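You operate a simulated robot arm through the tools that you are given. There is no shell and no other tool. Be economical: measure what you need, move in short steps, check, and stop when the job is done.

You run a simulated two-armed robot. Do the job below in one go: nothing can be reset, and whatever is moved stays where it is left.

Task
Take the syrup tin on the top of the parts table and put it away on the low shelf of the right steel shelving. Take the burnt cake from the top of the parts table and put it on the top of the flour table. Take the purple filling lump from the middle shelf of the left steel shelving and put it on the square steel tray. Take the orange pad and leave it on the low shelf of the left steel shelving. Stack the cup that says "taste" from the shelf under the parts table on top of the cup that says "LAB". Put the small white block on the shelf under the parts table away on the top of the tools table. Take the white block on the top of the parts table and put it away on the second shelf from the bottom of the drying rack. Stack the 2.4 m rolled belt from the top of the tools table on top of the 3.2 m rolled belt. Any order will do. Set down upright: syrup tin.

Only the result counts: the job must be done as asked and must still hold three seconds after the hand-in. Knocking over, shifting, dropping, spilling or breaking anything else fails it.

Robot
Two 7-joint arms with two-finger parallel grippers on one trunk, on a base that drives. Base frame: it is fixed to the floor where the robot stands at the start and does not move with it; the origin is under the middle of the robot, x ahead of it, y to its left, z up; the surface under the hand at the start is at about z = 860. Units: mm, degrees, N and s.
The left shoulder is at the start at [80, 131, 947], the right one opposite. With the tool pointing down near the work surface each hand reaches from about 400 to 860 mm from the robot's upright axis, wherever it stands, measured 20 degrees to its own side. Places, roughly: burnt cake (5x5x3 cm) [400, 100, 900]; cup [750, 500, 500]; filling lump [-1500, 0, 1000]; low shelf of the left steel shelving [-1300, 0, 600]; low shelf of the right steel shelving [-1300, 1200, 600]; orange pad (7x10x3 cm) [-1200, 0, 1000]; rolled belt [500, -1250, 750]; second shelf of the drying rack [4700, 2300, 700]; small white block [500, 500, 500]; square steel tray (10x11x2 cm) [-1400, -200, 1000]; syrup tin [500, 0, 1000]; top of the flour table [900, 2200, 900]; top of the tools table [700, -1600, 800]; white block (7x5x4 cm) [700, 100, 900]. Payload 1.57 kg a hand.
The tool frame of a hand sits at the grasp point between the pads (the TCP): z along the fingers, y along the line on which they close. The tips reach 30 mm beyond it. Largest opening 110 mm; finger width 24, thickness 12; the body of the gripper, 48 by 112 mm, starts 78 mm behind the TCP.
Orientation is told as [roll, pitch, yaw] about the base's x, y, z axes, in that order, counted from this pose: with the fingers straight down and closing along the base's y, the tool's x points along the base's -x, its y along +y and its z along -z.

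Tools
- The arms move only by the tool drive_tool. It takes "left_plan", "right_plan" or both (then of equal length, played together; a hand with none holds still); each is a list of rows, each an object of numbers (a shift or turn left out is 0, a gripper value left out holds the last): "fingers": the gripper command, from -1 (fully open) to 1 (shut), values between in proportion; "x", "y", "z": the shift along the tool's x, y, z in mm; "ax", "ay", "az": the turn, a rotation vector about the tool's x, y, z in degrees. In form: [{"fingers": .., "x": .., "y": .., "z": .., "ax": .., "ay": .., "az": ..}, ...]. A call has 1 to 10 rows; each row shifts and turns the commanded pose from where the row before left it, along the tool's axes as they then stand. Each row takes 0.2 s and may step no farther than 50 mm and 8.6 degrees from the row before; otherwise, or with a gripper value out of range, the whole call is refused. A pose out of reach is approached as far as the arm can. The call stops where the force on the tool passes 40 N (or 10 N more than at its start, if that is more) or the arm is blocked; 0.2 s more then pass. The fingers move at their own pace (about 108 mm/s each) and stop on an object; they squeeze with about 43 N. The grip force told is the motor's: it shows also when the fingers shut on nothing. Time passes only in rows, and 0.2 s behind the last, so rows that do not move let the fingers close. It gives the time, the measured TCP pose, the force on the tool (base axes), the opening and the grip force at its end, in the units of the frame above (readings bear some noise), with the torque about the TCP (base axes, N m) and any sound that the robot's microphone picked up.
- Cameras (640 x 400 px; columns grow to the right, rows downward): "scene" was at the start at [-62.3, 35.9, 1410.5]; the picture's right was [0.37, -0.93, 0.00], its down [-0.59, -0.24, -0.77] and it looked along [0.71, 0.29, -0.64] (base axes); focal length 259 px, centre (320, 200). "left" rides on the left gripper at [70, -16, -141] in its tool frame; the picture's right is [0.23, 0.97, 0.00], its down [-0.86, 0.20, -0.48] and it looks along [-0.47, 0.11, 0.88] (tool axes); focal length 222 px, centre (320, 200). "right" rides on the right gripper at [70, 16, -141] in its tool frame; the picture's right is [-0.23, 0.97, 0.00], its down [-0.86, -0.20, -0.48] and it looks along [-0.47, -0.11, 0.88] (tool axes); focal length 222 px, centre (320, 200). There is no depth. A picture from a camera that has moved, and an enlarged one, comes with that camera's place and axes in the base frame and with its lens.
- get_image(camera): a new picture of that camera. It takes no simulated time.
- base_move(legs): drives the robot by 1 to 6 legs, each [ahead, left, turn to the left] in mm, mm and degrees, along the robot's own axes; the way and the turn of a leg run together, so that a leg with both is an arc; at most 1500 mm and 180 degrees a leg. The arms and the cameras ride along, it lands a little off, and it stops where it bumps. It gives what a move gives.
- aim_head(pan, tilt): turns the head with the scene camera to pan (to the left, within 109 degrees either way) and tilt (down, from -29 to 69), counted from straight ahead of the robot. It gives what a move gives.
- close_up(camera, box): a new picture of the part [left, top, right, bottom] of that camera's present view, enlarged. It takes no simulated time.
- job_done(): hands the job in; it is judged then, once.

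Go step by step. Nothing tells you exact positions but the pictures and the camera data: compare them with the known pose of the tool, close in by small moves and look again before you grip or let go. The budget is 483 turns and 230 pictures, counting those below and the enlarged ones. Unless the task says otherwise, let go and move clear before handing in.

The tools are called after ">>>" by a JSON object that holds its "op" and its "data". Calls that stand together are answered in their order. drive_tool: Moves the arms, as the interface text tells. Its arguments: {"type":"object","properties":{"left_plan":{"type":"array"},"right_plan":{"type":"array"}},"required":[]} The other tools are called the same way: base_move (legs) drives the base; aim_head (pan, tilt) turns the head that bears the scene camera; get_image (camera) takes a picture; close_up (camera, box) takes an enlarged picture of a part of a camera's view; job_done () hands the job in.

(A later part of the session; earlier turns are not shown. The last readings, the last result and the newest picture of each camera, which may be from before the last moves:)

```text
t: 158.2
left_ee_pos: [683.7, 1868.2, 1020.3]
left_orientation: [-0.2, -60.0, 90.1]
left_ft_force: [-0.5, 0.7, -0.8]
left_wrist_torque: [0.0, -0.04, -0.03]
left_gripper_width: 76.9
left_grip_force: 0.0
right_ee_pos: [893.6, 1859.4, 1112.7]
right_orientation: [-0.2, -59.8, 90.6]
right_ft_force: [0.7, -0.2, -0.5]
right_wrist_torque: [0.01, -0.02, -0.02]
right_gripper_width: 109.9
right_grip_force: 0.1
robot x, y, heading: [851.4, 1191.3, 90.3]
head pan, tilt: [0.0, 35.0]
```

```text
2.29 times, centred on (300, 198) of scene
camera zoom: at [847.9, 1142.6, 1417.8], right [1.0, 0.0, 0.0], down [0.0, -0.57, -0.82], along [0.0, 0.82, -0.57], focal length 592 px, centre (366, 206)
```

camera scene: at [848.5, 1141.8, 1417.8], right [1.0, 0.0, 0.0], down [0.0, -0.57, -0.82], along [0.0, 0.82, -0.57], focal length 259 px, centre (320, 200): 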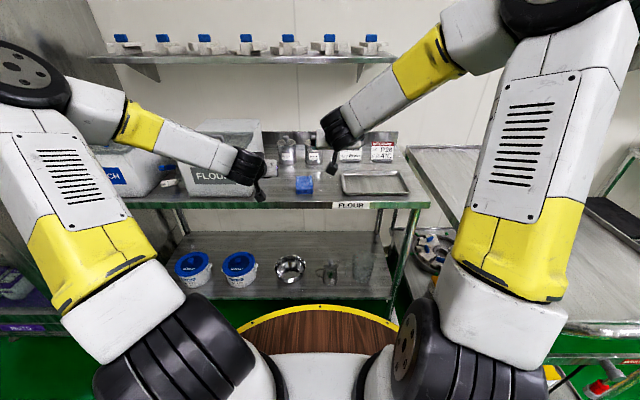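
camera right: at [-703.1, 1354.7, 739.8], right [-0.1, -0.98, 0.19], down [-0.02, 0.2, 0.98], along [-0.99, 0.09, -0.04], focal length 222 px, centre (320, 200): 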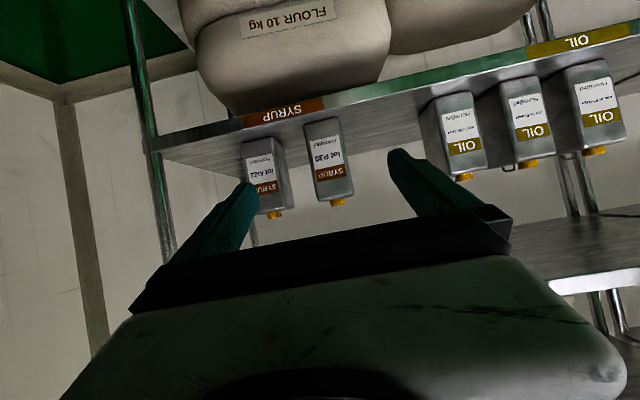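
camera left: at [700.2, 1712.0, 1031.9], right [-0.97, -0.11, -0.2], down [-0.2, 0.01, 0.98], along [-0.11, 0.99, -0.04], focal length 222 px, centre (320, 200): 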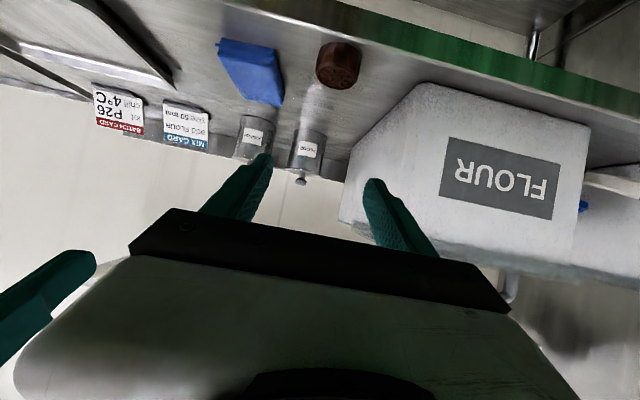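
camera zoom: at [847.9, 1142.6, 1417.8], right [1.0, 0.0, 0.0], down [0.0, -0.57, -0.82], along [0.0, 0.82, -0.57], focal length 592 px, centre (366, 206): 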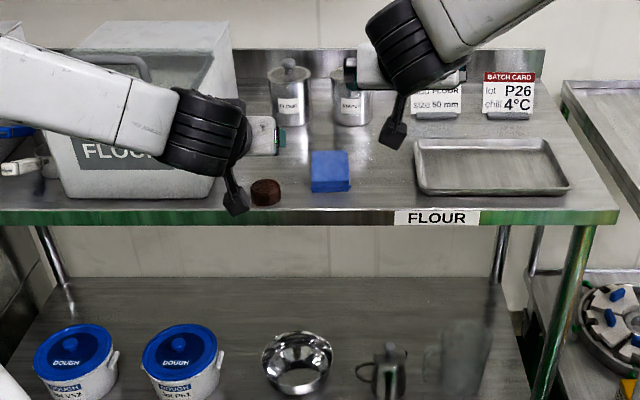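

The cake is placed. Next I turn to face the parts table's left end to look at the shelf under it; I first raise the left hand and back off a little.

>>> {"op": "drive_tool", "data": {"left_plan": [{"z": -40, "x": -20, "fingers": -1}, {"z": -40, "x": -20}, {"z": -30, "x": -30}], "right_plan": [{"z": -40, "x": 10}, {"z": -40, "x": 10}, {"z": -40, "x": 10}]}}

>>> {"op": "base_move", "data": {"legs": [[-30, 0, 0], [0, 0, 180]]}}

>>> {"op": "aim_head", "data": {"pan": 0, "tilt": 40}}

>>> {"op": "get_image", "data": {"camera": "scene"}}

```text
t: 159.0
left_ee_pos: [683.5, 1812.1, 1133.4]
left_orientation: [-0.2, -59.9, 90.0]
left_ft_force: [0.6, 0.7, -0.6]
left_wrist_torque: [-0.03, -0.01, 0.0]
left_gripper_width: 110.2
left_grip_force: 0.1
right_ee_pos: [895.6, 1747.4, 1144.2]
right_orientation: [-0.3, -59.6, 90.3]
right_ft_force: [-0.3, -0.2, -0.5]
right_wrist_torque: [-0.03, 0.01, -0.08]
right_gripper_width: 110.0
right_grip_force: 0.0
robot x, y, heading: [850.9, 1190.9, 90.1]
head pan, tilt: [0.0, 35.0]
```

```text
t: 167.2
left_ee_pos: [1006.3, 535.0, 1134.8]
left_orientation: [-0.1, -60.1, -91.0]
left_ft_force: [0.6, 0.1, 0.2]
left_wrist_torque: [0.01, 0.01, -0.01]
left_gripper_width: 110.0
left_grip_force: 0.1
right_ee_pos: [795.6, 602.5, 1145.7]
right_orientation: [-0.3, -59.7, -90.4]
right_ft_force: [0.4, 0.0, 1.0]
right_wrist_torque: [0.0, 0.01, -0.01]
right_gripper_width: 109.9
right_grip_force: 0.0
robot x, y, heading: [848.5, 1159.4, -90.9]
head pan, tilt: [0.0, 35.0]
```

```text
t: 167.8
left_ee_pos: [1005.9, 535.3, 1135.4]
left_orientation: [-0.1, -60.2, -91.0]
left_ft_force: [0.5, -0.4, -0.1]
left_wrist_torque: [0.01, 0.05, 0.0]
left_gripper_width: 110.4
left_grip_force: 0.0
right_ee_pos: [795.3, 603.0, 1144.7]
right_orientation: [-0.3, -59.8, -90.5]
right_ft_force: [-0.3, 0.5, 0.2]
right_wrist_torque: [-0.02, 0.03, 0.02]
right_gripper_width: 110.2
right_grip_force: 0.0
robot x, y, heading: [851.7, 1159.6, -90.9]
head pan, tilt: [0.0, 40.0]
```

```text
142 pictures are left
camera scene: at [849.1, 1218.0, 1410.3], right [-1.0, 0.02, 0.0], down [0.01, 0.64, -0.77], along [-0.01, -0.77, -0.64], focal length 259 px, centre (320, 200)
```

scene: 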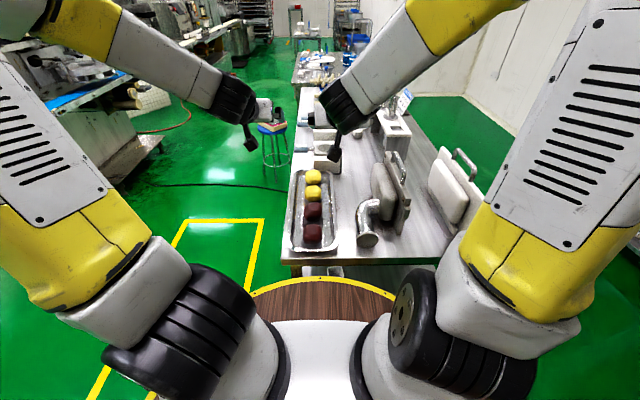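

I back off a bit to see under the table from this end.

>>> {"op": "base_move", "data": {"legs": [[-330, -220, 0.9]]}}

>>> {"op": "aim_head", "data": {"pan": 0, "tilt": 40}}

>>> {"op": "get_image", "data": {"camera": "scene"}}

>>> {"op": "close_up", "data": {"camera": "scene", "box": [200, 80, 440, 230]}}

```text
t: 170.3
left_ee_pos: [797.7, 869.1, 1134.6]
left_orientation: [-0.1, -60.1, -90.2]
left_ft_force: [0.4, -0.9, -0.1]
left_wrist_torque: [-0.03, 0.0, -0.02]
left_gripper_width: 110.2
left_grip_force: 0.1
right_ee_pos: [587.2, 933.1, 1145.0]
right_orientation: [-0.3, -59.7, -89.9]
right_ft_force: [0.1, -0.3, 0.7]
right_wrist_torque: [0.0, 0.02, -0.04]
right_gripper_width: 110.0
right_grip_force: 0.0
robot x, y, heading: [631.8, 1486.0, -90.3]
head pan, tilt: [0.0, 40.0]
```

```text
t: 170.9
left_ee_pos: [798.5, 869.4, 1134.7]
left_orientation: [-0.1, -60.0, -90.3]
left_ft_force: [-0.3, 1.1, 0.2]
left_wrist_torque: [0.02, -0.01, 0.02]
left_gripper_width: 109.8
left_grip_force: 0.0
right_ee_pos: [586.6, 933.8, 1145.3]
right_orientation: [-0.2, -59.6, -89.8]
right_ft_force: [-0.1, -0.2, 0.2]
right_wrist_torque: [0.06, -0.01, -0.02]
right_gripper_width: 110.0
right_grip_force: 0.1
robot x, y, heading: [636.9, 1492.2, -90.5]
head pan, tilt: [0.0, 40.0]
```

```text
141 pictures are left
camera scene: at [634.0, 1550.7, 1410.3], right [-1.0, 0.0, 0.0], down [0.0, 0.64, -0.77], along [0.0, -0.77, -0.64], focal length 259 px, centre (320, 200)
```

scene: 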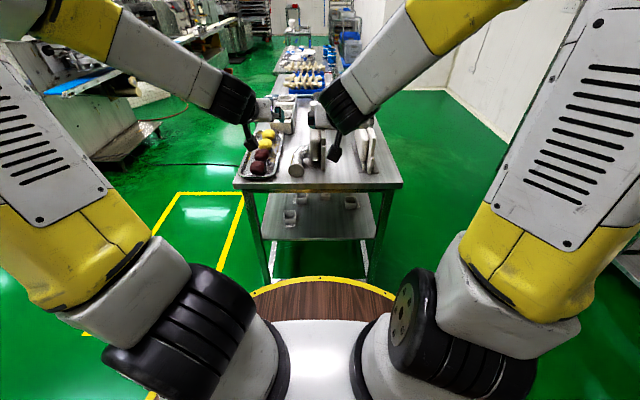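

```text
2.67 times, centred on (320, 155) of scene
camera zoom: at [634.0, 1550.7, 1410.3], right [-1.0, 0.0, 0.0], down [0.0, 0.64, -0.77], along [0.0, -0.77, -0.64], focal length 690 px, centre (320, 320)
```

zoom: 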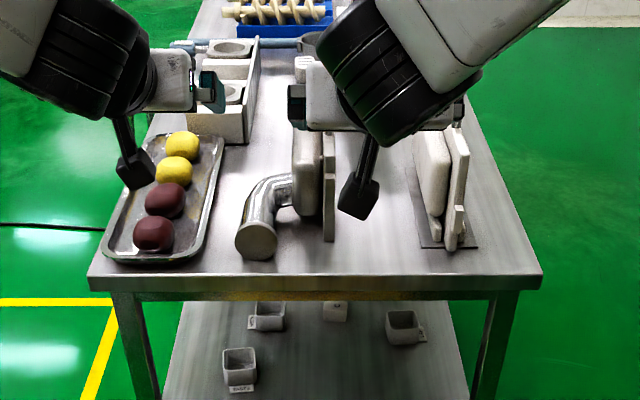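

>>> {"op": "close_up", "data": {"camera": "scene", "box": [268, 185, 372, 250]}}

>>> {"op": "get_image", "data": {"camera": "right"}}

```text
6.15 times, centred on (320, 218) of scene
camera zoom: at [634.0, 1550.7, 1410.3], right [-1.0, 0.0, 0.0], down [0.0, 0.64, -0.77], along [0.0, -0.77, -0.64], focal length 1593 px, centre (320, 92)
```

zoom: 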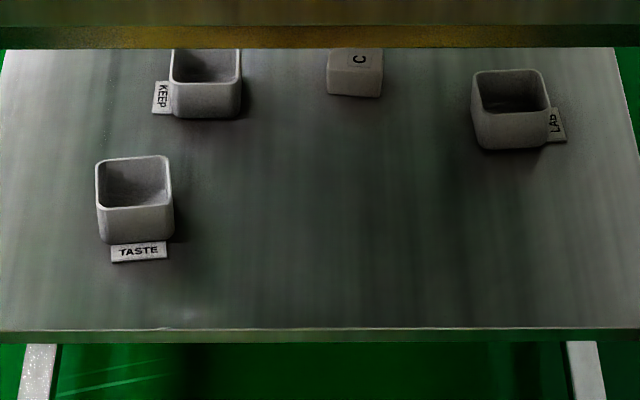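

```text
138 pictures are left
camera right: at [603.6, 1091.3, 1157.6], right [0.97, -0.12, 0.19], down [-0.2, -0.02, 0.98], along [-0.11, -0.99, -0.04], focal length 222 px, centre (320, 200)
```

right: 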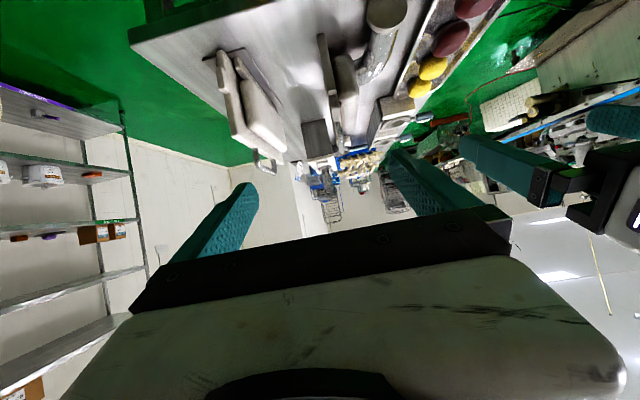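

I see the cups: TASTE near-left, KEEP, LAB on the right, and the white block "C" in the middle at the back. I lower the left hand in front of the table end to the under-shelf height and look.

>>> {"op": "drive_tool", "data": {"left_plan": [{"z": 24, "x": 41}, {"z": 24, "x": 41}, {"z": 24, "x": 41}, {"z": 24, "x": 41}, {"z": 24, "x": 41}, {"z": 24, "x": 41}, {"z": 24, "x": 41}, {"z": 24, "x": 41}, {"z": 24, "x": 41}, {"z": 24, "x": 41}]}}

>>> {"op": "drive_tool", "data": {"left_plan": [{"z": 24, "x": 41}, {"z": 24, "x": 41}]}}

>>> {"op": "get_image", "data": {"camera": "left"}}

>>> {"op": "get_image", "data": {"camera": "scene"}}

```text
t: 173.1
left_ee_pos: [833.1, 872.7, 691.6]
left_orientation: [-0.1, -59.9, -90.4]
left_ft_force: [0.7, -0.2, 0.0]
left_wrist_torque: [0.02, 0.03, 0.0]
left_gripper_width: 110.0
left_grip_force: 0.0
left hand out of reach, approached as far as the arm can: row 9, 10
right_ee_pos: [587.8, 933.7, 1145.9]
right_orientation: [-0.2, -59.7, -90.0]
right_ft_force: [0.0, -0.1, -0.3]
right_wrist_torque: [0.01, -0.02, 0.02]
right_gripper_width: 109.9
right_grip_force: 0.0
robot x, y, heading: [634.8, 1492.8, -90.3]
head pan, tilt: [0.0, 40.0]
```

```text
t: 173.7
left_ee_pos: [848.6, 856.5, 684.4]
left_orientation: [-0.1, -59.8, -90.4]
left_ft_force: [0.1, 0.1, -0.8]
left_wrist_torque: [-0.01, 0.02, -0.01]
left_gripper_width: 110.0
left_grip_force: 0.1
left hand out of reach, approached as far as the arm can: row 1, 2
right_ee_pos: [588.8, 934.5, 1145.8]
right_orientation: [-0.2, -59.7, -89.8]
right_ft_force: [-0.5, -0.2, -0.3]
right_wrist_torque: [-0.02, 0.01, 0.01]
right_gripper_width: 110.1
right_grip_force: 0.0
robot x, y, heading: [632.6, 1490.2, -90.0]
head pan, tilt: [0.0, 40.0]
```

```text
137 pictures are left
camera left: at [834.5, 1013.8, 696.5], right [0.97, 0.11, -0.2], down [0.2, -0.02, 0.98], along [0.1, -0.99, -0.04], focal length 222 px, centre (320, 200)
```

left: 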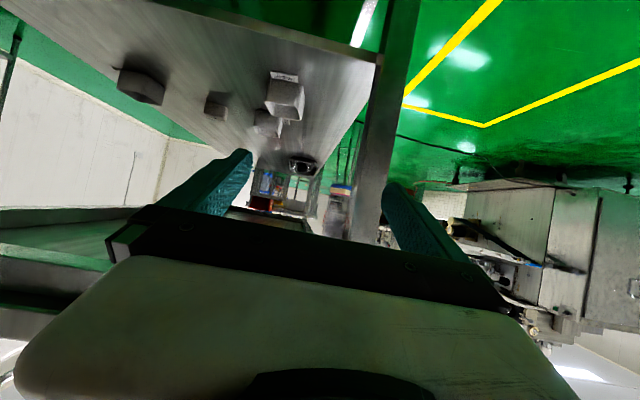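

```text
136 pictures are left
camera scene: at [633.9, 1550.7, 1410.3], right [-1.0, 0.0, 0.0], down [0.0, 0.64, -0.77], along [0.0, -0.77, -0.64], focal length 259 px, centre (320, 200)
```

scene: 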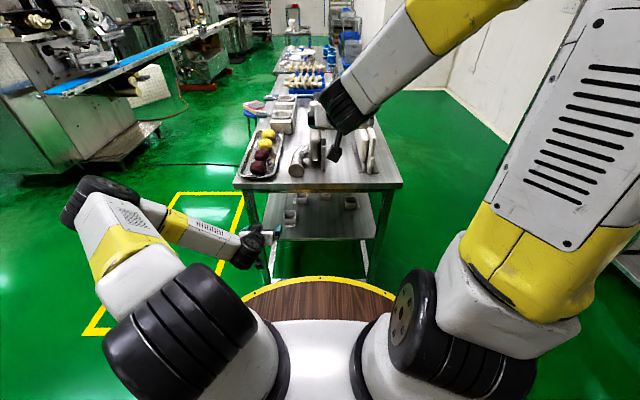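

The left arm is at its limit there, so I'll use the right arm for the under-shelf work. I raise the left hand again and lower the right one.

>>> {"op": "drive_tool", "data": {"left_plan": [{"z": -24, "x": -41}, {"z": -24, "x": -41}, {"z": -24, "x": -41}, {"z": -24, "x": -41}, {"z": -24, "x": -41}, {"z": -24, "x": -41}, {"z": -24, "x": -41}, {"z": -24, "x": -41}, {"z": -24, "x": -41}], "right_plan": [{"z": 30, "x": 39}, {"z": 30, "x": 39}, {"z": 30, "x": 39}, {"z": 30, "x": 39}, {"z": 24, "x": 41}, {"z": 24, "x": 41}, {"z": 24, "x": 41}, {"z": 24, "x": 41}, {"z": 24, "x": 41}]}}

>>> {"op": "drive_tool", "data": {"right_plan": [{"z": 24, "x": 41}, {"z": 24, "x": 41}, {"z": 24, "x": 41}]}}

>>> {"op": "get_image", "data": {"camera": "right"}}

>>> {"op": "get_image", "data": {"camera": "scene"}}

```text
t: 175.7
left_ee_pos: [846.1, 860.9, 1110.5]
left_orientation: [-0.3, -60.0, -90.3]
left_ft_force: [1.3, -0.3, 0.0]
left_wrist_torque: [-0.04, 0.03, -0.01]
left_gripper_width: 110.0
left_grip_force: 0.0
right_ee_pos: [587.4, 913.5, 713.3]
right_orientation: [-0.9, -59.7, -89.7]
right_ft_force: [0.3, -0.3, 0.9]
right_wrist_torque: [0.04, 0.01, -0.06]
right_gripper_width: 109.9
right_grip_force: 0.1
right hand out of reach, approached as far as the arm can: row 9
robot x, y, heading: [634.4, 1492.2, -90.3]
head pan, tilt: [0.0, 40.0]
```

```text
t: 176.5
left_ee_pos: [846.5, 860.9, 1110.3]
left_orientation: [-0.2, -60.1, -90.3]
left_ft_force: [-0.5, 0.7, 0.2]
left_wrist_torque: [0.02, 0.01, 0.04]
left_gripper_width: 109.9
left_grip_force: 0.0
right_ee_pos: [614.3, 911.6, 576.0]
right_orientation: [-1.3, -59.6, -89.5]
right_ft_force: [-0.3, -0.3, 0.8]
right_wrist_torque: [-0.02, 0.02, -0.01]
right_gripper_width: 109.9
right_grip_force: 0.2
right hand out of reach, approached as far as the arm can: row 1, 2, 3
robot x, y, heading: [635.5, 1491.7, -90.3]
head pan, tilt: [0.0, 40.0]
```

```text
135 pictures are left
camera right: at [632.2, 1068.6, 587.9], right [0.97, -0.12, 0.19], down [-0.19, -0.02, 0.98], along [-0.12, -0.99, -0.04], focal length 222 px, centre (320, 200)
```

right: 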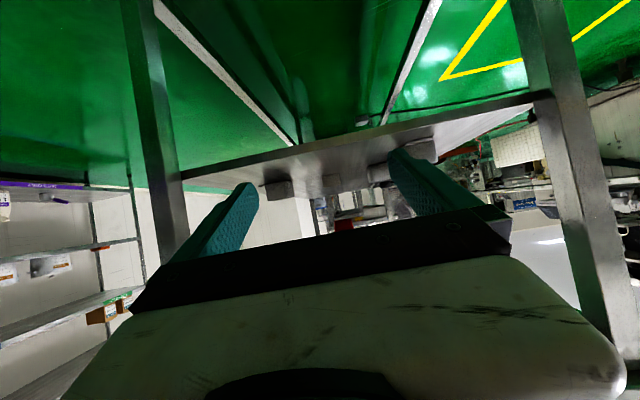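

```text
134 pictures are left
camera scene: at [633.9, 1550.8, 1410.3], right [-1.0, 0.0, 0.0], down [0.0, 0.64, -0.77], along [0.0, -0.77, -0.64], focal length 259 px, centre (320, 200)
```

scene: 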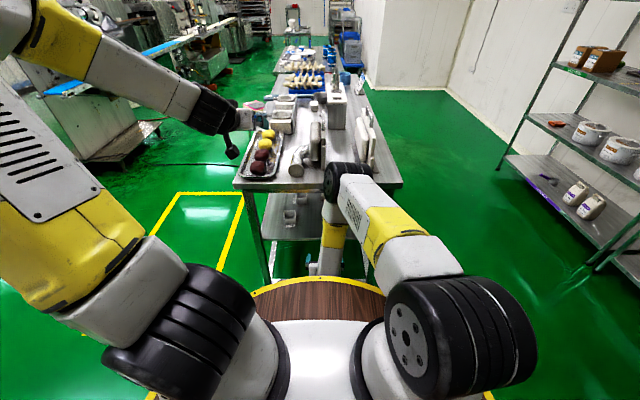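

The shelf is at about z=484. To keep the forearm under the table top I need a long reach, so I shift sideways to TASTE's line (x≈783) and extend the arm.

>>> {"op": "base_move", "data": {"legs": [[0, 160, 0]]}}

>>> {"op": "drive_tool", "data": {"right_plan": [{"z": 40, "x": -23}, {"z": 40, "x": -23}, {"z": 40, "x": -23}]}}

>>> {"op": "get_image", "data": {"camera": "right"}}

>>> {"op": "get_image", "data": {"camera": "scene"}}

```text
t: 177.9
left_ee_pos: [1011.2, 860.7, 1109.8]
left_orientation: [-0.1, -60.1, -90.1]
left_ft_force: [0.8, -0.1, -0.1]
left_wrist_torque: [0.03, 0.02, 0.01]
left_gripper_width: 110.0
left_grip_force: 0.1
right_ee_pos: [778.6, 910.5, 577.4]
right_orientation: [-1.2, -59.6, -89.3]
right_ft_force: [0.2, -0.1, -0.3]
right_wrist_torque: [0.04, -0.02, -0.03]
right_gripper_width: 109.9
right_grip_force: 0.0
robot x, y, heading: [797.1, 1490.4, -89.9]
head pan, tilt: [0.0, 40.0]
```

```text
t: 178.7
left_ee_pos: [1010.3, 861.6, 1110.5]
left_orientation: [-0.1, -60.0, -90.1]
left_ft_force: [-0.2, -0.1, 1.0]
left_wrist_torque: [0.02, -0.05, 0.02]
left_gripper_width: 110.2
left_grip_force: 0.1
right_ee_pos: [776.2, 770.1, 575.5]
right_orientation: [-1.2, -59.6, -89.2]
right_ft_force: [0.2, 0.7, 0.0]
right_wrist_torque: [0.01, -0.01, 0.02]
right_gripper_width: 110.2
right_grip_force: 0.1
robot x, y, heading: [795.6, 1491.3, -90.1]
head pan, tilt: [0.0, 40.0]
```

```text
133 pictures are left
camera right: at [794.3, 928.0, 586.7], right [0.98, -0.12, 0.18], down [-0.19, -0.02, 0.98], along [-0.11, -0.99, -0.04], focal length 222 px, centre (320, 200)
```

right: 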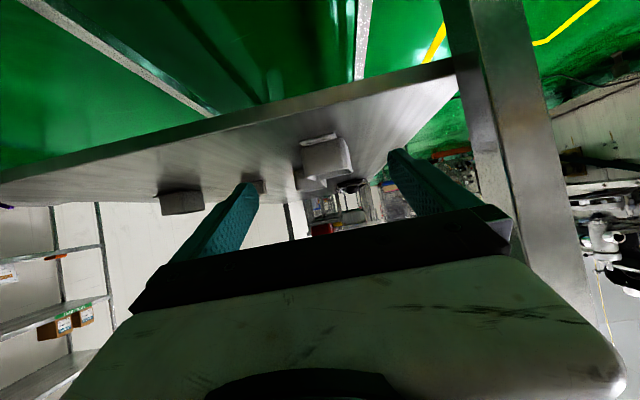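

```text
132 pictures are left
camera scene: at [795.6, 1550.3, 1410.3], right [-1.0, 0.0, 0.0], down [0.0, 0.64, -0.77], along [0.0, -0.77, -0.64], focal length 259 px, centre (320, 200)
```

scene: 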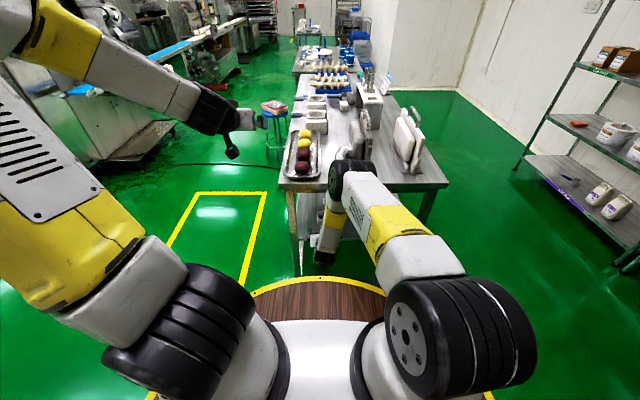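

TASTE stands near (779, 615), shelf z≈500. I move closer and look again.

>>> {"op": "drive_tool", "data": {"right_plan": [{"z": 28, "x": -10}, {"z": 28, "x": -10}]}}

>>> {"op": "get_image", "data": {"camera": "right"}}

```text
t: 179.3
left_ee_pos: [1009.5, 861.5, 1109.7]
left_orientation: [-0.1, -60.2, -90.0]
left_ft_force: [-0.2, 0.1, -1.1]
left_wrist_torque: [0.0, 0.0, -0.02]
left_gripper_width: 110.1
left_grip_force: 0.1
right_ee_pos: [775.7, 710.2, 563.2]
right_orientation: [-1.2, -59.6, -89.2]
right_ft_force: [0.3, 1.0, -0.1]
right_wrist_torque: [-0.04, -0.01, 0.02]
right_gripper_width: 110.0
right_grip_force: 0.1
robot x, y, heading: [791.1, 1489.8, -90.2]
head pan, tilt: [0.0, 40.0]
```

```text
131 pictures are left
camera right: at [792.3, 868.6, 575.4], right [0.98, -0.12, 0.19], down [-0.19, -0.02, 0.98], along [-0.11, -0.99, -0.04], focal length 222 px, centre (320, 200)
```

right: 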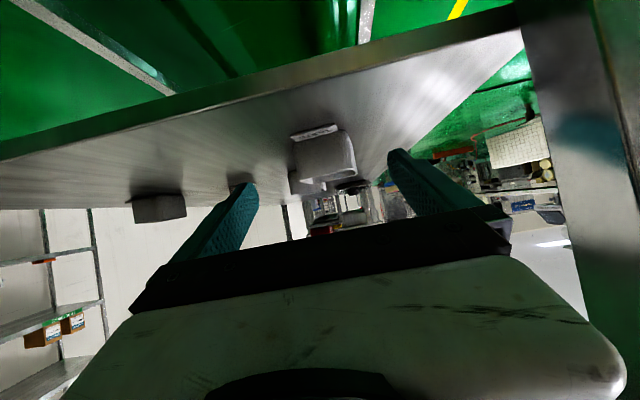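

>>> {"op": "drive_tool", "data": {"right_plan": [{"z": 30, "x": -16, "y": 4}, {"z": 15, "x": -4}]}}

>>> {"op": "get_image", "data": {"camera": "right"}}

```text
t: 179.9
left_ee_pos: [1009.8, 861.5, 1110.3]
left_orientation: [-0.1, -60.1, -90.1]
left_ft_force: [-0.2, 0.6, -0.4]
left_wrist_torque: [0.0, 0.01, 0.0]
left_gripper_width: 110.3
left_grip_force: 0.0
right_ee_pos: [780.5, 665.1, 561.0]
right_orientation: [-1.3, -59.6, -89.3]
right_ft_force: [-0.2, 0.1, 0.6]
right_wrist_torque: [-0.01, -0.02, 0.01]
right_gripper_width: 110.2
right_grip_force: 0.1
robot x, y, heading: [800.5, 1495.5, -90.3]
head pan, tilt: [0.0, 40.0]
```

```text
130 pictures are left
camera right: at [797.2, 822.4, 572.8], right [0.98, -0.12, 0.19], down [-0.19, -0.02, 0.98], along [-0.12, -0.99, -0.04], focal length 222 px, centre (320, 200)
```

right: 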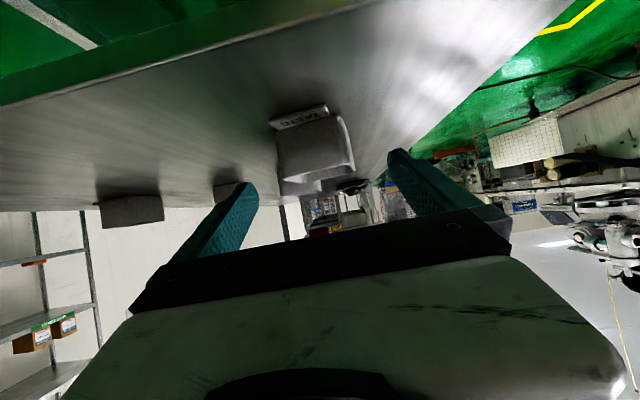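

TASTE centre ≈ (776, 603), shelf ≈497. I advance to grasp.

>>> {"op": "drive_tool", "data": {"right_plan": [{"z": 24, "x": -3, "y": -2}, {"z": 24, "x": -3, "y": -2}, {"z": 20, "x": -2}]}}

>>> {"op": "get_image", "data": {"camera": "right"}}

```text
t: 180.7
left_ee_pos: [1010.7, 862.0, 1110.1]
left_orientation: [-0.1, -60.1, -90.0]
left_ft_force: [-1.0, -0.2, 0.7]
left_wrist_torque: [0.0, 0.0, 0.04]
left_gripper_width: 109.9
left_grip_force: 0.0
right_ee_pos: [775.2, 615.0, 538.7]
right_orientation: [-1.2, -59.6, -89.2]
right_ft_force: [-1.5, 0.4, -0.5]
right_wrist_torque: [-0.04, -0.02, -0.01]
right_gripper_width: 110.0
right_grip_force: 0.0
right hand out of reach, approached as far as the arm can: row 3
robot x, y, heading: [796.5, 1490.5, -90.0]
head pan, tilt: [0.0, 40.0]
```

```text
129 pictures are left
camera right: at [792.6, 771.4, 550.8], right [0.98, -0.12, 0.19], down [-0.19, -0.02, 0.98], along [-0.11, -0.99, -0.04], focal length 222 px, centre (320, 200)
```

right: 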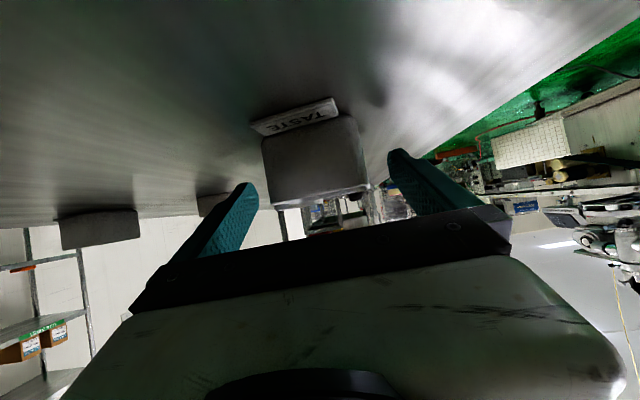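

>>> {"op": "base_move", "data": {"legs": [[30, 0, 0]]}}

>>> {"op": "drive_tool", "data": {"right_plan": [{"z": -13, "x": 12, "y": 4}]}}

>>> {"op": "get_image", "data": {"camera": "right"}}

```text
t: 181.5
left_ee_pos: [1010.6, 831.1, 1110.3]
left_orientation: [-0.1, -60.1, -90.1]
left_ft_force: [0.0, -0.1, -0.5]
left_wrist_torque: [0.02, -0.01, 0.02]
left_gripper_width: 110.2
left_grip_force: 0.0
right_ee_pos: [775.8, 584.4, 538.6]
right_orientation: [-1.2, -59.6, -89.2]
right_ft_force: [0.6, -0.3, -0.5]
right_wrist_torque: [-0.02, 0.01, 0.0]
right_gripper_width: 109.6
right_grip_force: 0.1
robot x, y, heading: [793.3, 1459.9, -90.2]
head pan, tilt: [0.0, 40.0]
```

```text
t: 181.9
left_ee_pos: [1010.5, 830.6, 1110.1]
left_orientation: [-0.1, -60.2, -90.0]
left_ft_force: [-0.5, 0.2, -0.2]
left_wrist_torque: [0.0, 0.01, 0.05]
left_gripper_width: 109.9
left_grip_force: 0.1
right_ee_pos: [781.1, 602.1, 534.7]
right_orientation: [-1.2, -59.6, -89.3]
right_ft_force: [-0.2, -0.7, -0.2]
right_wrist_torque: [-0.01, -0.03, -0.03]
right_gripper_width: 110.0
right_grip_force: 0.0
robot x, y, heading: [797.7, 1461.0, -89.9]
head pan, tilt: [0.0, 40.0]
```

```text
128 pictures are left
camera right: at [798.0, 758.1, 546.6], right [0.98, -0.12, 0.19], down [-0.19, -0.02, 0.98], along [-0.11, -0.99, -0.04], focal length 222 px, centre (320, 200)
```

right: 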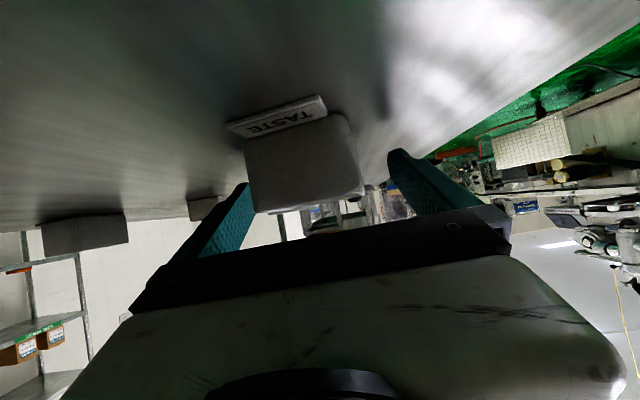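

>>> {"op": "drive_tool", "data": {"right_plan": [{"fingers": 1}, {"fingers": 1}, {"fingers": 1}, {"fingers": 1}]}}

>>> {"op": "get_image", "data": {"camera": "right"}}

```text
t: 182.9
left_ee_pos: [1009.7, 831.4, 1110.4]
left_orientation: [-0.1, -60.1, -90.1]
left_ft_force: [0.0, 0.4, 0.2]
left_wrist_torque: [0.0, 0.05, 0.0]
left_gripper_width: 110.2
left_grip_force: 0.1
right_ee_pos: [782.1, 601.1, 534.3]
right_orientation: [-1.2, -59.5, -89.3]
right_ft_force: [1.0, 0.9, 1.3]
right_wrist_torque: [-0.02, -0.02, -0.01]
right_gripper_width: 59.1
right_grip_force: 43.3
robot x, y, heading: [794.4, 1458.3, -90.0]
head pan, tilt: [0.0, 40.0]
```

```text
127 pictures are left
camera right: at [798.0, 757.9, 546.8], right [0.98, -0.12, 0.19], down [-0.19, -0.02, 0.98], along [-0.11, -0.99, -0.04], focal length 222 px, centre (320, 200)
```

right: 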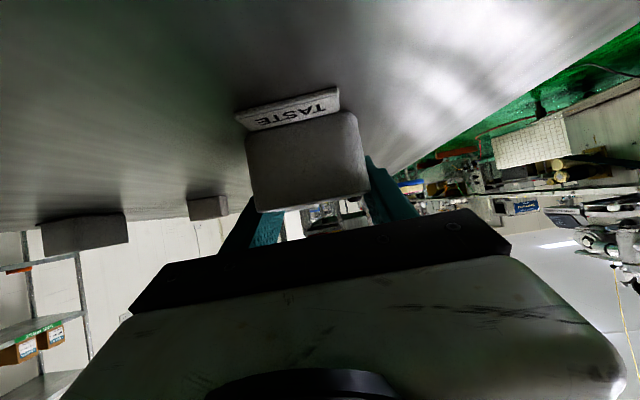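

TASTE is gripped. LAB (≈(471, 490)) is only about 155 mm in from the front side of the table, so I take the cup out here and stack it from the front. Lift a little and withdraw.

>>> {"op": "drive_tool", "data": {"right_plan": [{"z": -7, "x": -12}, {"z": -45, "x": 24}, {"z": -45, "x": 24}, {"z": -45, "x": 24}]}}

>>> {"op": "base_move", "data": {"legs": [[-100, 0, 0]]}}

>>> {"op": "get_image", "data": {"camera": "right"}}

```text
refused: row 2 steps farther than a row can; nothing moved
```

```text
t: 184.1
left_ee_pos: [1008.5, 931.7, 1109.9]
left_orientation: [-0.1, -60.1, -90.3]
left_ft_force: [-0.4, -0.6, -0.1]
left_wrist_torque: [-0.02, 0.02, -0.03]
left_gripper_width: 110.1
left_grip_force: 0.0
right_ee_pos: [779.5, 702.8, 534.7]
right_orientation: [-1.1, -59.6, -89.3]
right_ft_force: [-0.4, -0.3, 0.4]
right_wrist_torque: [0.03, -0.05, 0.01]
right_gripper_width: 59.3
right_grip_force: 42.9
robot x, y, heading: [800.3, 1560.3, -90.1]
head pan, tilt: [0.0, 40.0]
```

```text
126 pictures are left
camera right: at [796.2, 859.6, 546.8], right [0.97, -0.12, 0.19], down [-0.19, -0.02, 0.98], along [-0.12, -0.99, -0.04], focal length 222 px, centre (320, 200)
```

right: 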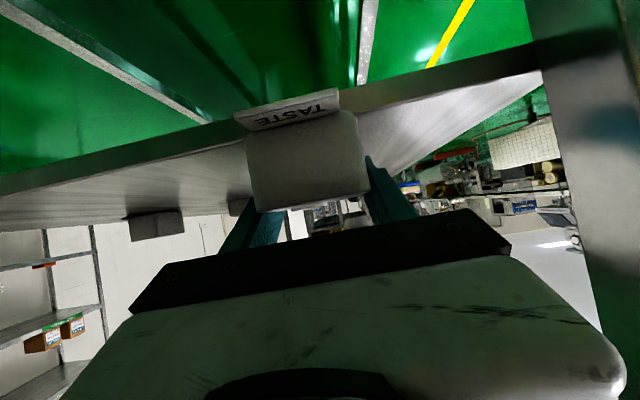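

The lift was refused but the cup merely slid with the hand without harm. Now I lift and retract it properly.

>>> {"op": "drive_tool", "data": {"right_plan": [{"z": -8, "x": -14}, {"z": -42, "x": 20}, {"z": -42, "x": 20}, {"z": -42, "x": 20}]}}

>>> {"op": "get_image", "data": {"camera": "right"}}

```text
t: 185.1
left_ee_pos: [1008.9, 931.3, 1109.6]
left_orientation: [0.0, -60.0, -90.3]
left_ft_force: [-0.1, 0.1, -0.5]
left_wrist_torque: [0.01, 0.02, 0.0]
left_gripper_width: 110.1
left_grip_force: 0.1
right_ee_pos: [780.5, 841.2, 563.9]
right_orientation: [-1.3, -59.8, -89.4]
right_ft_force: [0.4, 0.6, -0.6]
right_wrist_torque: [0.0, -0.03, 0.0]
right_gripper_width: 59.0
right_grip_force: 43.0
robot x, y, heading: [796.7, 1565.2, -90.2]
head pan, tilt: [0.0, 40.0]
```

```text
125 pictures are left
camera right: at [798.6, 997.9, 575.4], right [0.97, -0.12, 0.19], down [-0.19, -0.02, 0.98], along [-0.12, -0.99, -0.04], focal length 222 px, centre (320, 200)
```

right: 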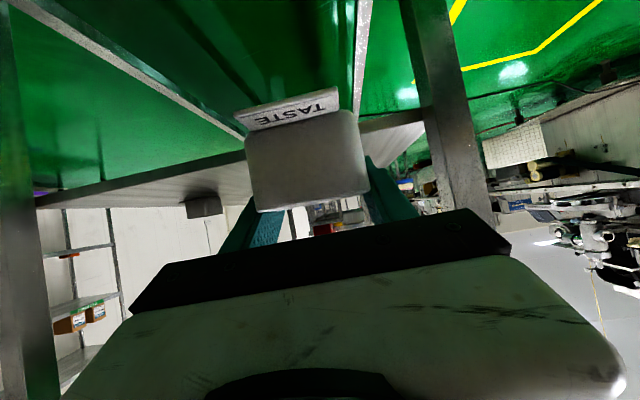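

Now I drive round to the front side of the table.

>>> {"op": "base_move", "data": {"legs": [[0, -740, 0], [460, 0, 0], [0, -590, 0], [0, 0, 90], [0, -560, 0]]}}

>>> {"op": "get_image", "data": {"camera": "right"}}

>>> {"op": "get_image", "data": {"camera": "scene"}}

```text
t: 188.8
left_ee_pos: [291.4, 930.6, 1109.8]
left_orientation: [0.0, -60.1, -92.5]
left_ft_force: [-0.1, -0.6, 0.8]
left_wrist_torque: [0.03, 0.01, 0.02]
left_gripper_width: 110.3
left_grip_force: 0.0
right_ee_pos: [61.0, 845.6, 562.8]
right_orientation: [-1.5, -59.6, -91.2]
right_ft_force: [0.5, -0.1, 0.0]
right_wrist_torque: [0.02, 0.03, -0.03]
right_gripper_width: 59.0
right_grip_force: 43.2
robot x, y, heading: [104.6, 1566.8, -92.3]
head pan, tilt: [0.0, 40.0]
stopped in leg 1: the robot was blocked; the commanded pose is now the measured one
```

```text
124 pictures are left
camera right: at [83.8, 1003.3, 574.9], right [0.97, -0.15, 0.18], down [-0.19, -0.01, 0.98], along [-0.15, -0.99, -0.04], focal length 222 px, centre (320, 200)
```

right: 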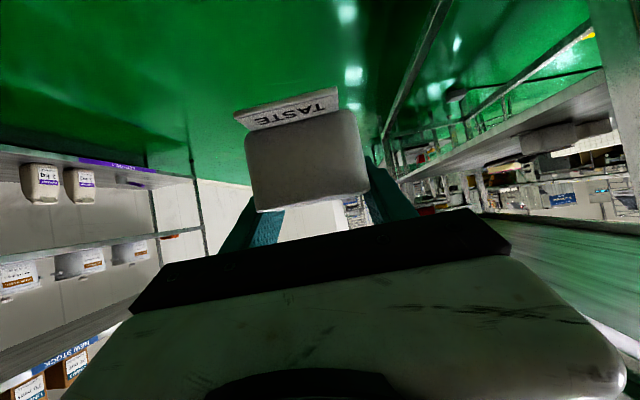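

```text
123 pictures are left
camera scene: at [101.8, 1626.4, 1410.3], right [-1.0, 0.04, 0.0], down [0.02, 0.64, -0.77], along [-0.03, -0.77, -0.64], focal length 259 px, centre (320, 200)
```

scene: 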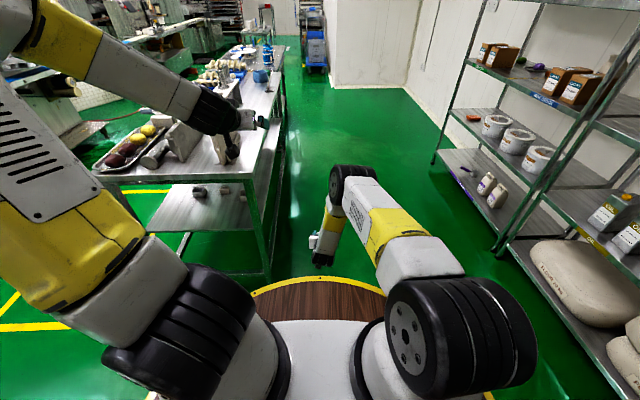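

A bump at the cabinet stopped the first leg; I go forward away from it and continue.

>>> {"op": "base_move", "data": {"legs": [[460, 0, 2.3], [0, -620, 0]]}}

>>> {"op": "base_move", "data": {"legs": [[0, 0, 90], [0, -560, 0]]}}

>>> {"op": "get_image", "data": {"camera": "right"}}

>>> {"op": "get_image", "data": {"camera": "scene"}}

```text
t: 194.6
left_ee_pos: [-298.2, 474.2, 1110.1]
left_orientation: [0.0, -60.0, -89.7]
left_ft_force: [0.5, 0.0, -0.1]
left_wrist_torque: [-0.02, 0.01, -0.02]
left_gripper_width: 110.0
left_grip_force: 0.0
right_ee_pos: [-522.9, 379.8, 562.2]
right_orientation: [-1.3, -59.5, -88.5]
right_ft_force: [-1.4, 0.1, -0.8]
right_wrist_torque: [-0.01, 0.03, 0.05]
right_gripper_width: 59.1
right_grip_force: 42.9
robot x, y, heading: [-516.8, 1098.8, -89.6]
head pan, tilt: [0.0, 40.0]
```

```text
t: 201.6
left_ee_pos: [115.2, 767.3, 1110.5]
left_orientation: [0.0, -60.2, 0.8]
left_ft_force: [-0.6, 0.2, 1.0]
left_wrist_torque: [0.0, -0.01, 0.01]
left_gripper_width: 109.7
left_grip_force: 0.1
right_ee_pos: [210.3, 543.3, 562.3]
right_orientation: [-1.3, -59.5, 2.0]
right_ft_force: [-0.1, 0.4, -0.6]
right_wrist_torque: [0.02, 0.01, -0.01]
right_gripper_width: 59.1
right_grip_force: 43.3
robot x, y, heading: [-509.0, 545.5, 1.1]
head pan, tilt: [0.0, 40.0]
```

```text
122 pictures are left
camera right: at [53.7, 557.2, 574.8], right [0.1, 0.98, 0.18], down [0.02, -0.19, 0.98], along [0.99, -0.09, -0.04], focal length 222 px, centre (320, 200)
```

right: 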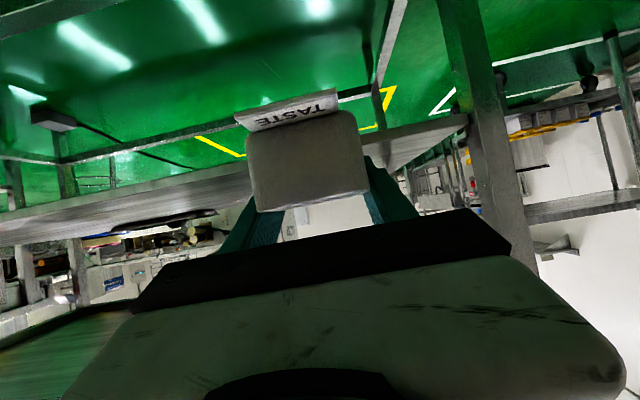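

```text
121 pictures are left
camera scene: at [-566.3, 545.8, 1410.3], right [0.02, -1.0, 0.0], down [-0.64, -0.01, -0.77], along [0.77, 0.01, -0.64], focal length 259 px, centre (320, 200)
```

scene: 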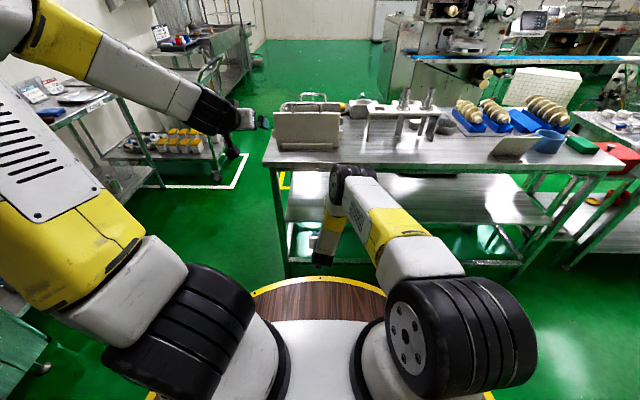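

I shift right a little so the head camera can see the LAB cup past the arm.

>>> {"op": "base_move", "data": {"legs": [[0, -190, -1.5]]}}

>>> {"op": "close_up", "data": {"camera": "scene", "box": [230, 155, 370, 243]}}

>>> {"op": "get_image", "data": {"camera": "right"}}

```text
t: 203.1
left_ee_pos: [122.7, 564.0, 1109.5]
left_orientation: [-0.1, -60.1, -0.7]
left_ft_force: [0.0, -0.2, -0.3]
left_wrist_torque: [0.0, 0.0, 0.0]
left_gripper_width: 110.0
left_grip_force: 0.1
right_ee_pos: [212.6, 337.6, 562.7]
right_orientation: [-1.4, -59.6, 0.5]
right_ft_force: [0.7, 0.8, 0.1]
right_wrist_torque: [-0.01, 0.04, 0.0]
right_gripper_width: 59.2
right_grip_force: 43.5
robot x, y, heading: [-505.9, 354.0, -0.6]
head pan, tilt: [0.0, 40.0]
```

```text
4.55 times, centred on (300, 199) of scene
camera zoom: at [-565.1, 360.8, 1410.3], right [-0.01, -1.0, 0.0], down [-0.64, 0.0, -0.77], along [0.77, -0.01, -0.64], focal length 1176 px, centre (411, 204)
```

zoom: 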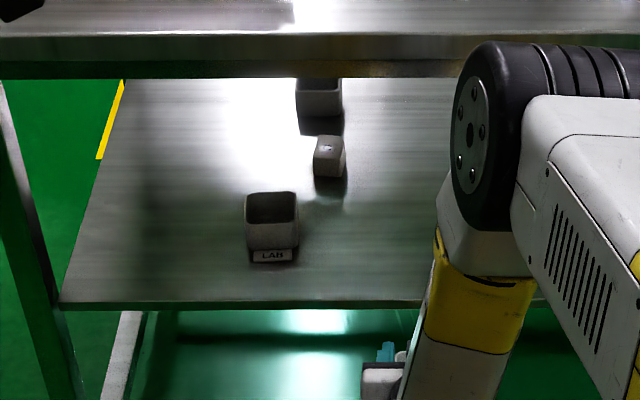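

```text
119 pictures are left
camera right: at [55.1, 356.1, 574.8], right [0.13, 0.97, 0.18], down [0.02, -0.19, 0.98], along [0.99, -0.12, -0.04], focal length 222 px, centre (320, 200)
```

right: 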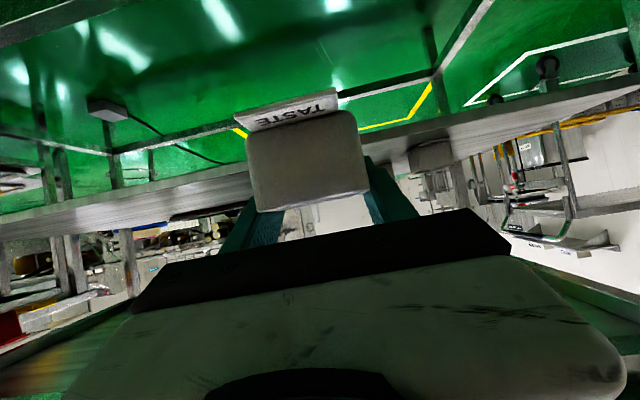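

I raise the cup and bring it in front of LAB to see LAB's exact place with the hand camera.

>>> {"op": "drive_tool", "data": {"right_plan": [{"z": -14, "x": -24}, {"z": -14, "x": -24}]}}

>>> {"op": "base_move", "data": {"legs": [[130, 163, 0.6]]}}

>>> {"op": "get_image", "data": {"camera": "right"}}

>>> {"op": "get_image", "data": {"camera": "scene"}}

```text
t: 203.7
left_ee_pos: [121.7, 565.3, 1110.2]
left_orientation: [-0.1, -60.1, -0.7]
left_ft_force: [-0.2, 0.2, -0.3]
left_wrist_torque: [0.01, 0.03, -0.03]
left_gripper_width: 110.1
left_grip_force: 0.0
right_ee_pos: [213.6, 340.3, 619.7]
right_orientation: [-1.2, -59.6, 0.5]
right_ft_force: [-0.7, 0.4, -0.6]
right_wrist_torque: [0.0, -0.02, 0.01]
right_gripper_width: 59.1
right_grip_force: 43.6
robot x, y, heading: [-510.2, 353.9, -0.4]
head pan, tilt: [0.0, 40.0]
```

```text
t: 205.3
left_ee_pos: [252.6, 736.1, 1108.7]
left_orientation: [0.1, -60.1, 0.1]
left_ft_force: [0.0, -0.6, -0.9]
left_wrist_torque: [-0.01, -0.01, 0.0]
left_gripper_width: 110.2
left_grip_force: 0.1
right_ee_pos: [345.5, 511.7, 620.7]
right_orientation: [-1.2, -59.6, 1.1]
right_ft_force: [0.1, 0.5, -0.1]
right_wrist_torque: [0.02, -0.03, -0.01]
right_gripper_width: 59.1
right_grip_force: 43.0
robot x, y, heading: [-374.5, 519.9, 0.2]
head pan, tilt: [0.0, 40.0]
```

```text
118 pictures are left
camera right: at [189.3, 528.5, 631.9], right [0.11, 0.98, 0.18], down [0.02, -0.19, 0.98], along [0.99, -0.11, -0.04], focal length 222 px, centre (320, 200)
```

right: 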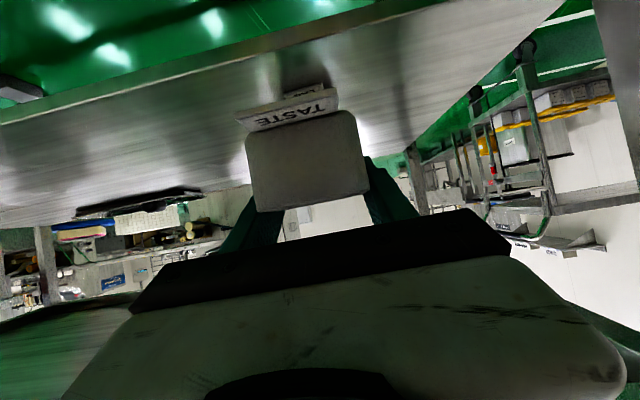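

```text
117 pictures are left
camera scene: at [-432.0, 522.4, 1410.3], right [0.01, -1.0, 0.0], down [-0.64, 0.0, -0.77], along [0.77, 0.01, -0.64], focal length 259 px, centre (320, 200)
```

scene: 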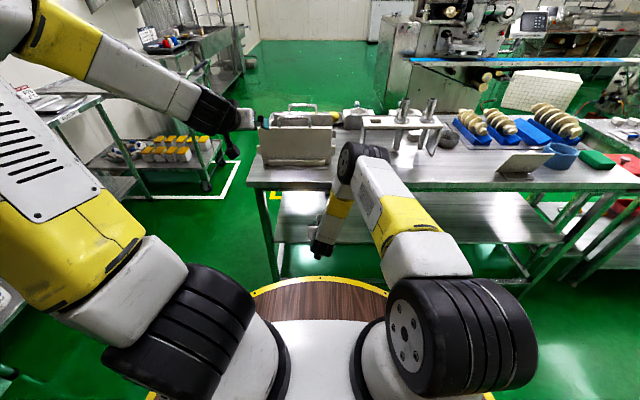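

LAB is hidden behind the held cup; I raise the hand to see over.

>>> {"op": "drive_tool", "data": {"right_plan": [{"z": -20, "x": -35}, {"z": -20, "x": -35}]}}

>>> {"op": "get_image", "data": {"camera": "right"}}

```text
t: 205.9
left_ee_pos: [251.6, 736.0, 1109.4]
left_orientation: [0.0, -60.1, 0.2]
left_ft_force: [0.5, 1.3, 0.2]
left_wrist_torque: [0.0, -0.01, -0.02]
left_gripper_width: 110.1
left_grip_force: 0.1
right_ee_pos: [348.3, 514.2, 699.9]
right_orientation: [-1.4, -59.6, 1.2]
right_ft_force: [0.3, 0.1, -0.6]
right_wrist_torque: [0.03, -0.05, -0.04]
right_gripper_width: 59.4
right_grip_force: 42.9
robot x, y, heading: [-378.5, 522.9, 0.3]
head pan, tilt: [0.0, 40.0]
```

```text
116 pictures are left
camera right: at [189.5, 530.9, 712.3], right [0.11, 0.98, 0.18], down [0.02, -0.19, 0.98], along [0.99, -0.11, -0.04], focal length 222 px, centre (320, 200)
```

right: 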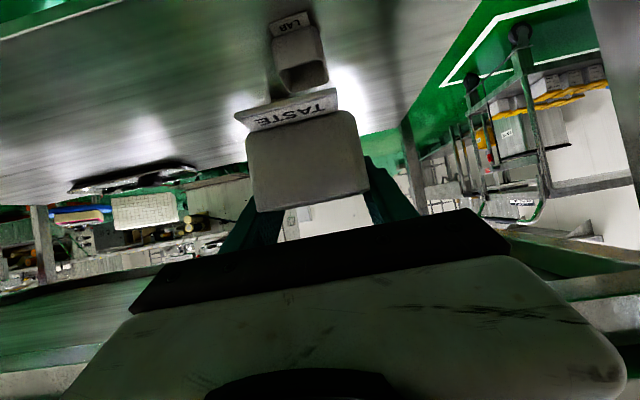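

>>> {"op": "close_up", "data": {"camera": "right", "box": [220, 0, 380, 100]}}

```text
4.00 times, centred on (300, 50) of right
camera zoom: at [189.5, 530.9, 712.3], right [0.11, 0.98, 0.18], down [0.02, -0.19, 0.98], along [0.99, -0.11, -0.04], focal length 888 px, centre (400, 800)
```

zoom: 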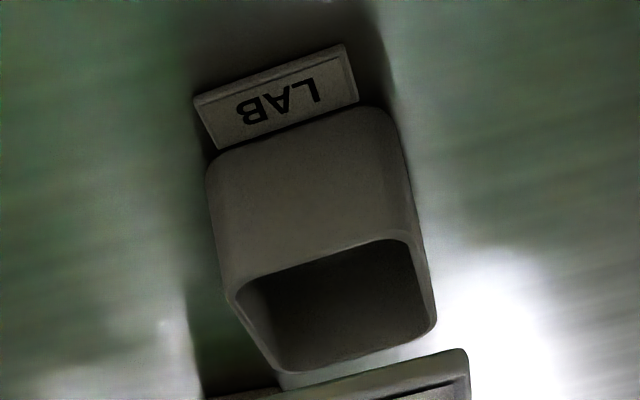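

LAB: x 450–504, y 480–539, top ≈540; held cup centre is 12 mm short of the TCP. I move the base 40 mm ahead, then lower toward a hover pose.

>>> {"op": "base_move", "data": {"legs": [[40, 0, 0]]}}

```text
t: 206.8
left_ee_pos: [291.9, 737.8, 1109.9]
left_orientation: [-0.1, -60.1, 0.1]
left_ft_force: [0.2, -0.2, 0.2]
left_wrist_torque: [-0.01, -0.02, -0.01]
left_gripper_width: 110.1
left_grip_force: 0.0
right_ee_pos: [386.2, 514.2, 699.7]
right_orientation: [-1.2, -59.6, 1.3]
right_ft_force: [-0.4, -1.0, -0.8]
right_wrist_torque: [-0.02, -0.02, 0.01]
right_gripper_width: 59.2
right_grip_force: 43.2
robot x, y, heading: [-334.9, 514.6, 0.2]
head pan, tilt: [0.0, 40.0]
```

>>> {"op": "drive_tool", "data": {"right_plan": [{"z": 45.5, "x": 10, "y": -1.9}, {"z": 45.5, "x": 10, "y": -1.9}, {"z": 45.5, "x": 10, "y": -1.8}]}}

>>> {"op": "get_image", "data": {"camera": "right"}}

>>> {"op": "close_up", "data": {"camera": "scene", "box": [240, 140, 400, 240]}}

```text
t: 207.6
left_ee_pos: [290.3, 735.3, 1109.8]
left_orientation: [0.1, -60.0, 0.1]
left_ft_force: [0.8, -0.2, 0.3]
left_wrist_torque: [-0.01, 0.0, 0.04]
left_gripper_width: 110.1
left_grip_force: 0.0
right_ee_pos: [491.4, 506.0, 608.3]
right_orientation: [-1.3, -59.6, 1.3]
right_ft_force: [0.7, 0.3, 0.2]
right_wrist_torque: [0.02, -0.02, 0.0]
right_gripper_width: 59.2
right_grip_force: 42.7
robot x, y, heading: [-337.0, 516.7, 0.5]
head pan, tilt: [0.0, 40.0]
```

```text
114 pictures are left
camera right: at [332.5, 520.9, 620.3], right [0.11, 0.98, 0.18], down [0.02, -0.19, 0.98], along [0.99, -0.11, -0.04], focal length 222 px, centre (320, 200)
```

right: 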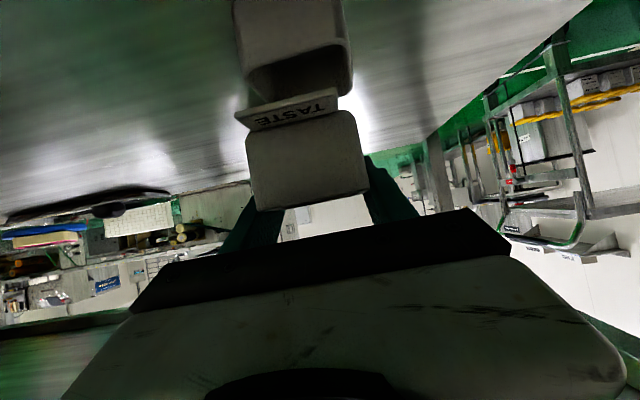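

```text
4.00 times, centred on (320, 190) of scene
camera zoom: at [-392.9, 522.6, 1410.2], right [0.01, -1.0, 0.0], down [-0.64, 0.0, -0.77], along [0.77, 0.01, -0.64], focal length 1035 px, centre (320, 240)
```

zoom: 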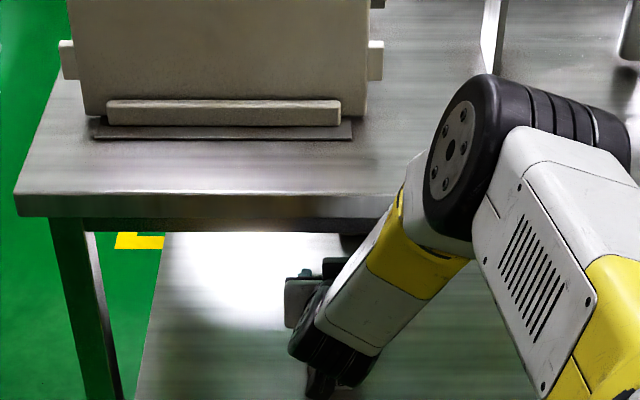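

I nudge to centre and lower step by step until contact.

>>> {"op": "drive_tool", "data": {"right_plan": [{"z": 8, "x": 10, "y": 4}, {"z": 4, "x": 7}]}}

>>> {"op": "get_image", "data": {"camera": "right"}}

```text
t: 208.2
left_ee_pos: [292.1, 735.9, 1111.6]
left_orientation: [0.0, -60.1, 0.1]
left_ft_force: [0.3, -0.1, 0.1]
left_wrist_torque: [0.02, -0.01, 0.03]
left_gripper_width: 110.1
left_grip_force: 0.0
right_ee_pos: [491.0, 510.4, 586.3]
right_orientation: [-1.3, -59.5, 1.3]
right_ft_force: [0.2, 0.5, -0.3]
right_wrist_torque: [0.0, -0.01, 0.02]
right_gripper_width: 59.4
right_grip_force: 43.4
robot x, y, heading: [-335.5, 516.1, 0.5]
head pan, tilt: [0.0, 40.0]
```

```text
112 pictures are left
camera right: at [333.3, 526.8, 598.3], right [0.11, 0.98, 0.18], down [0.02, -0.19, 0.98], along [0.99, -0.11, -0.04], focal length 222 px, centre (320, 200)
```

right: 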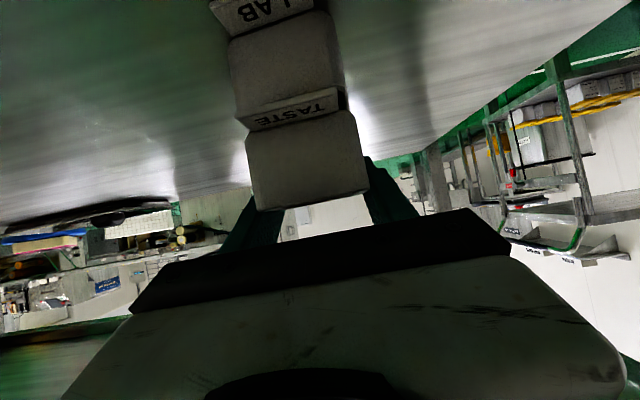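

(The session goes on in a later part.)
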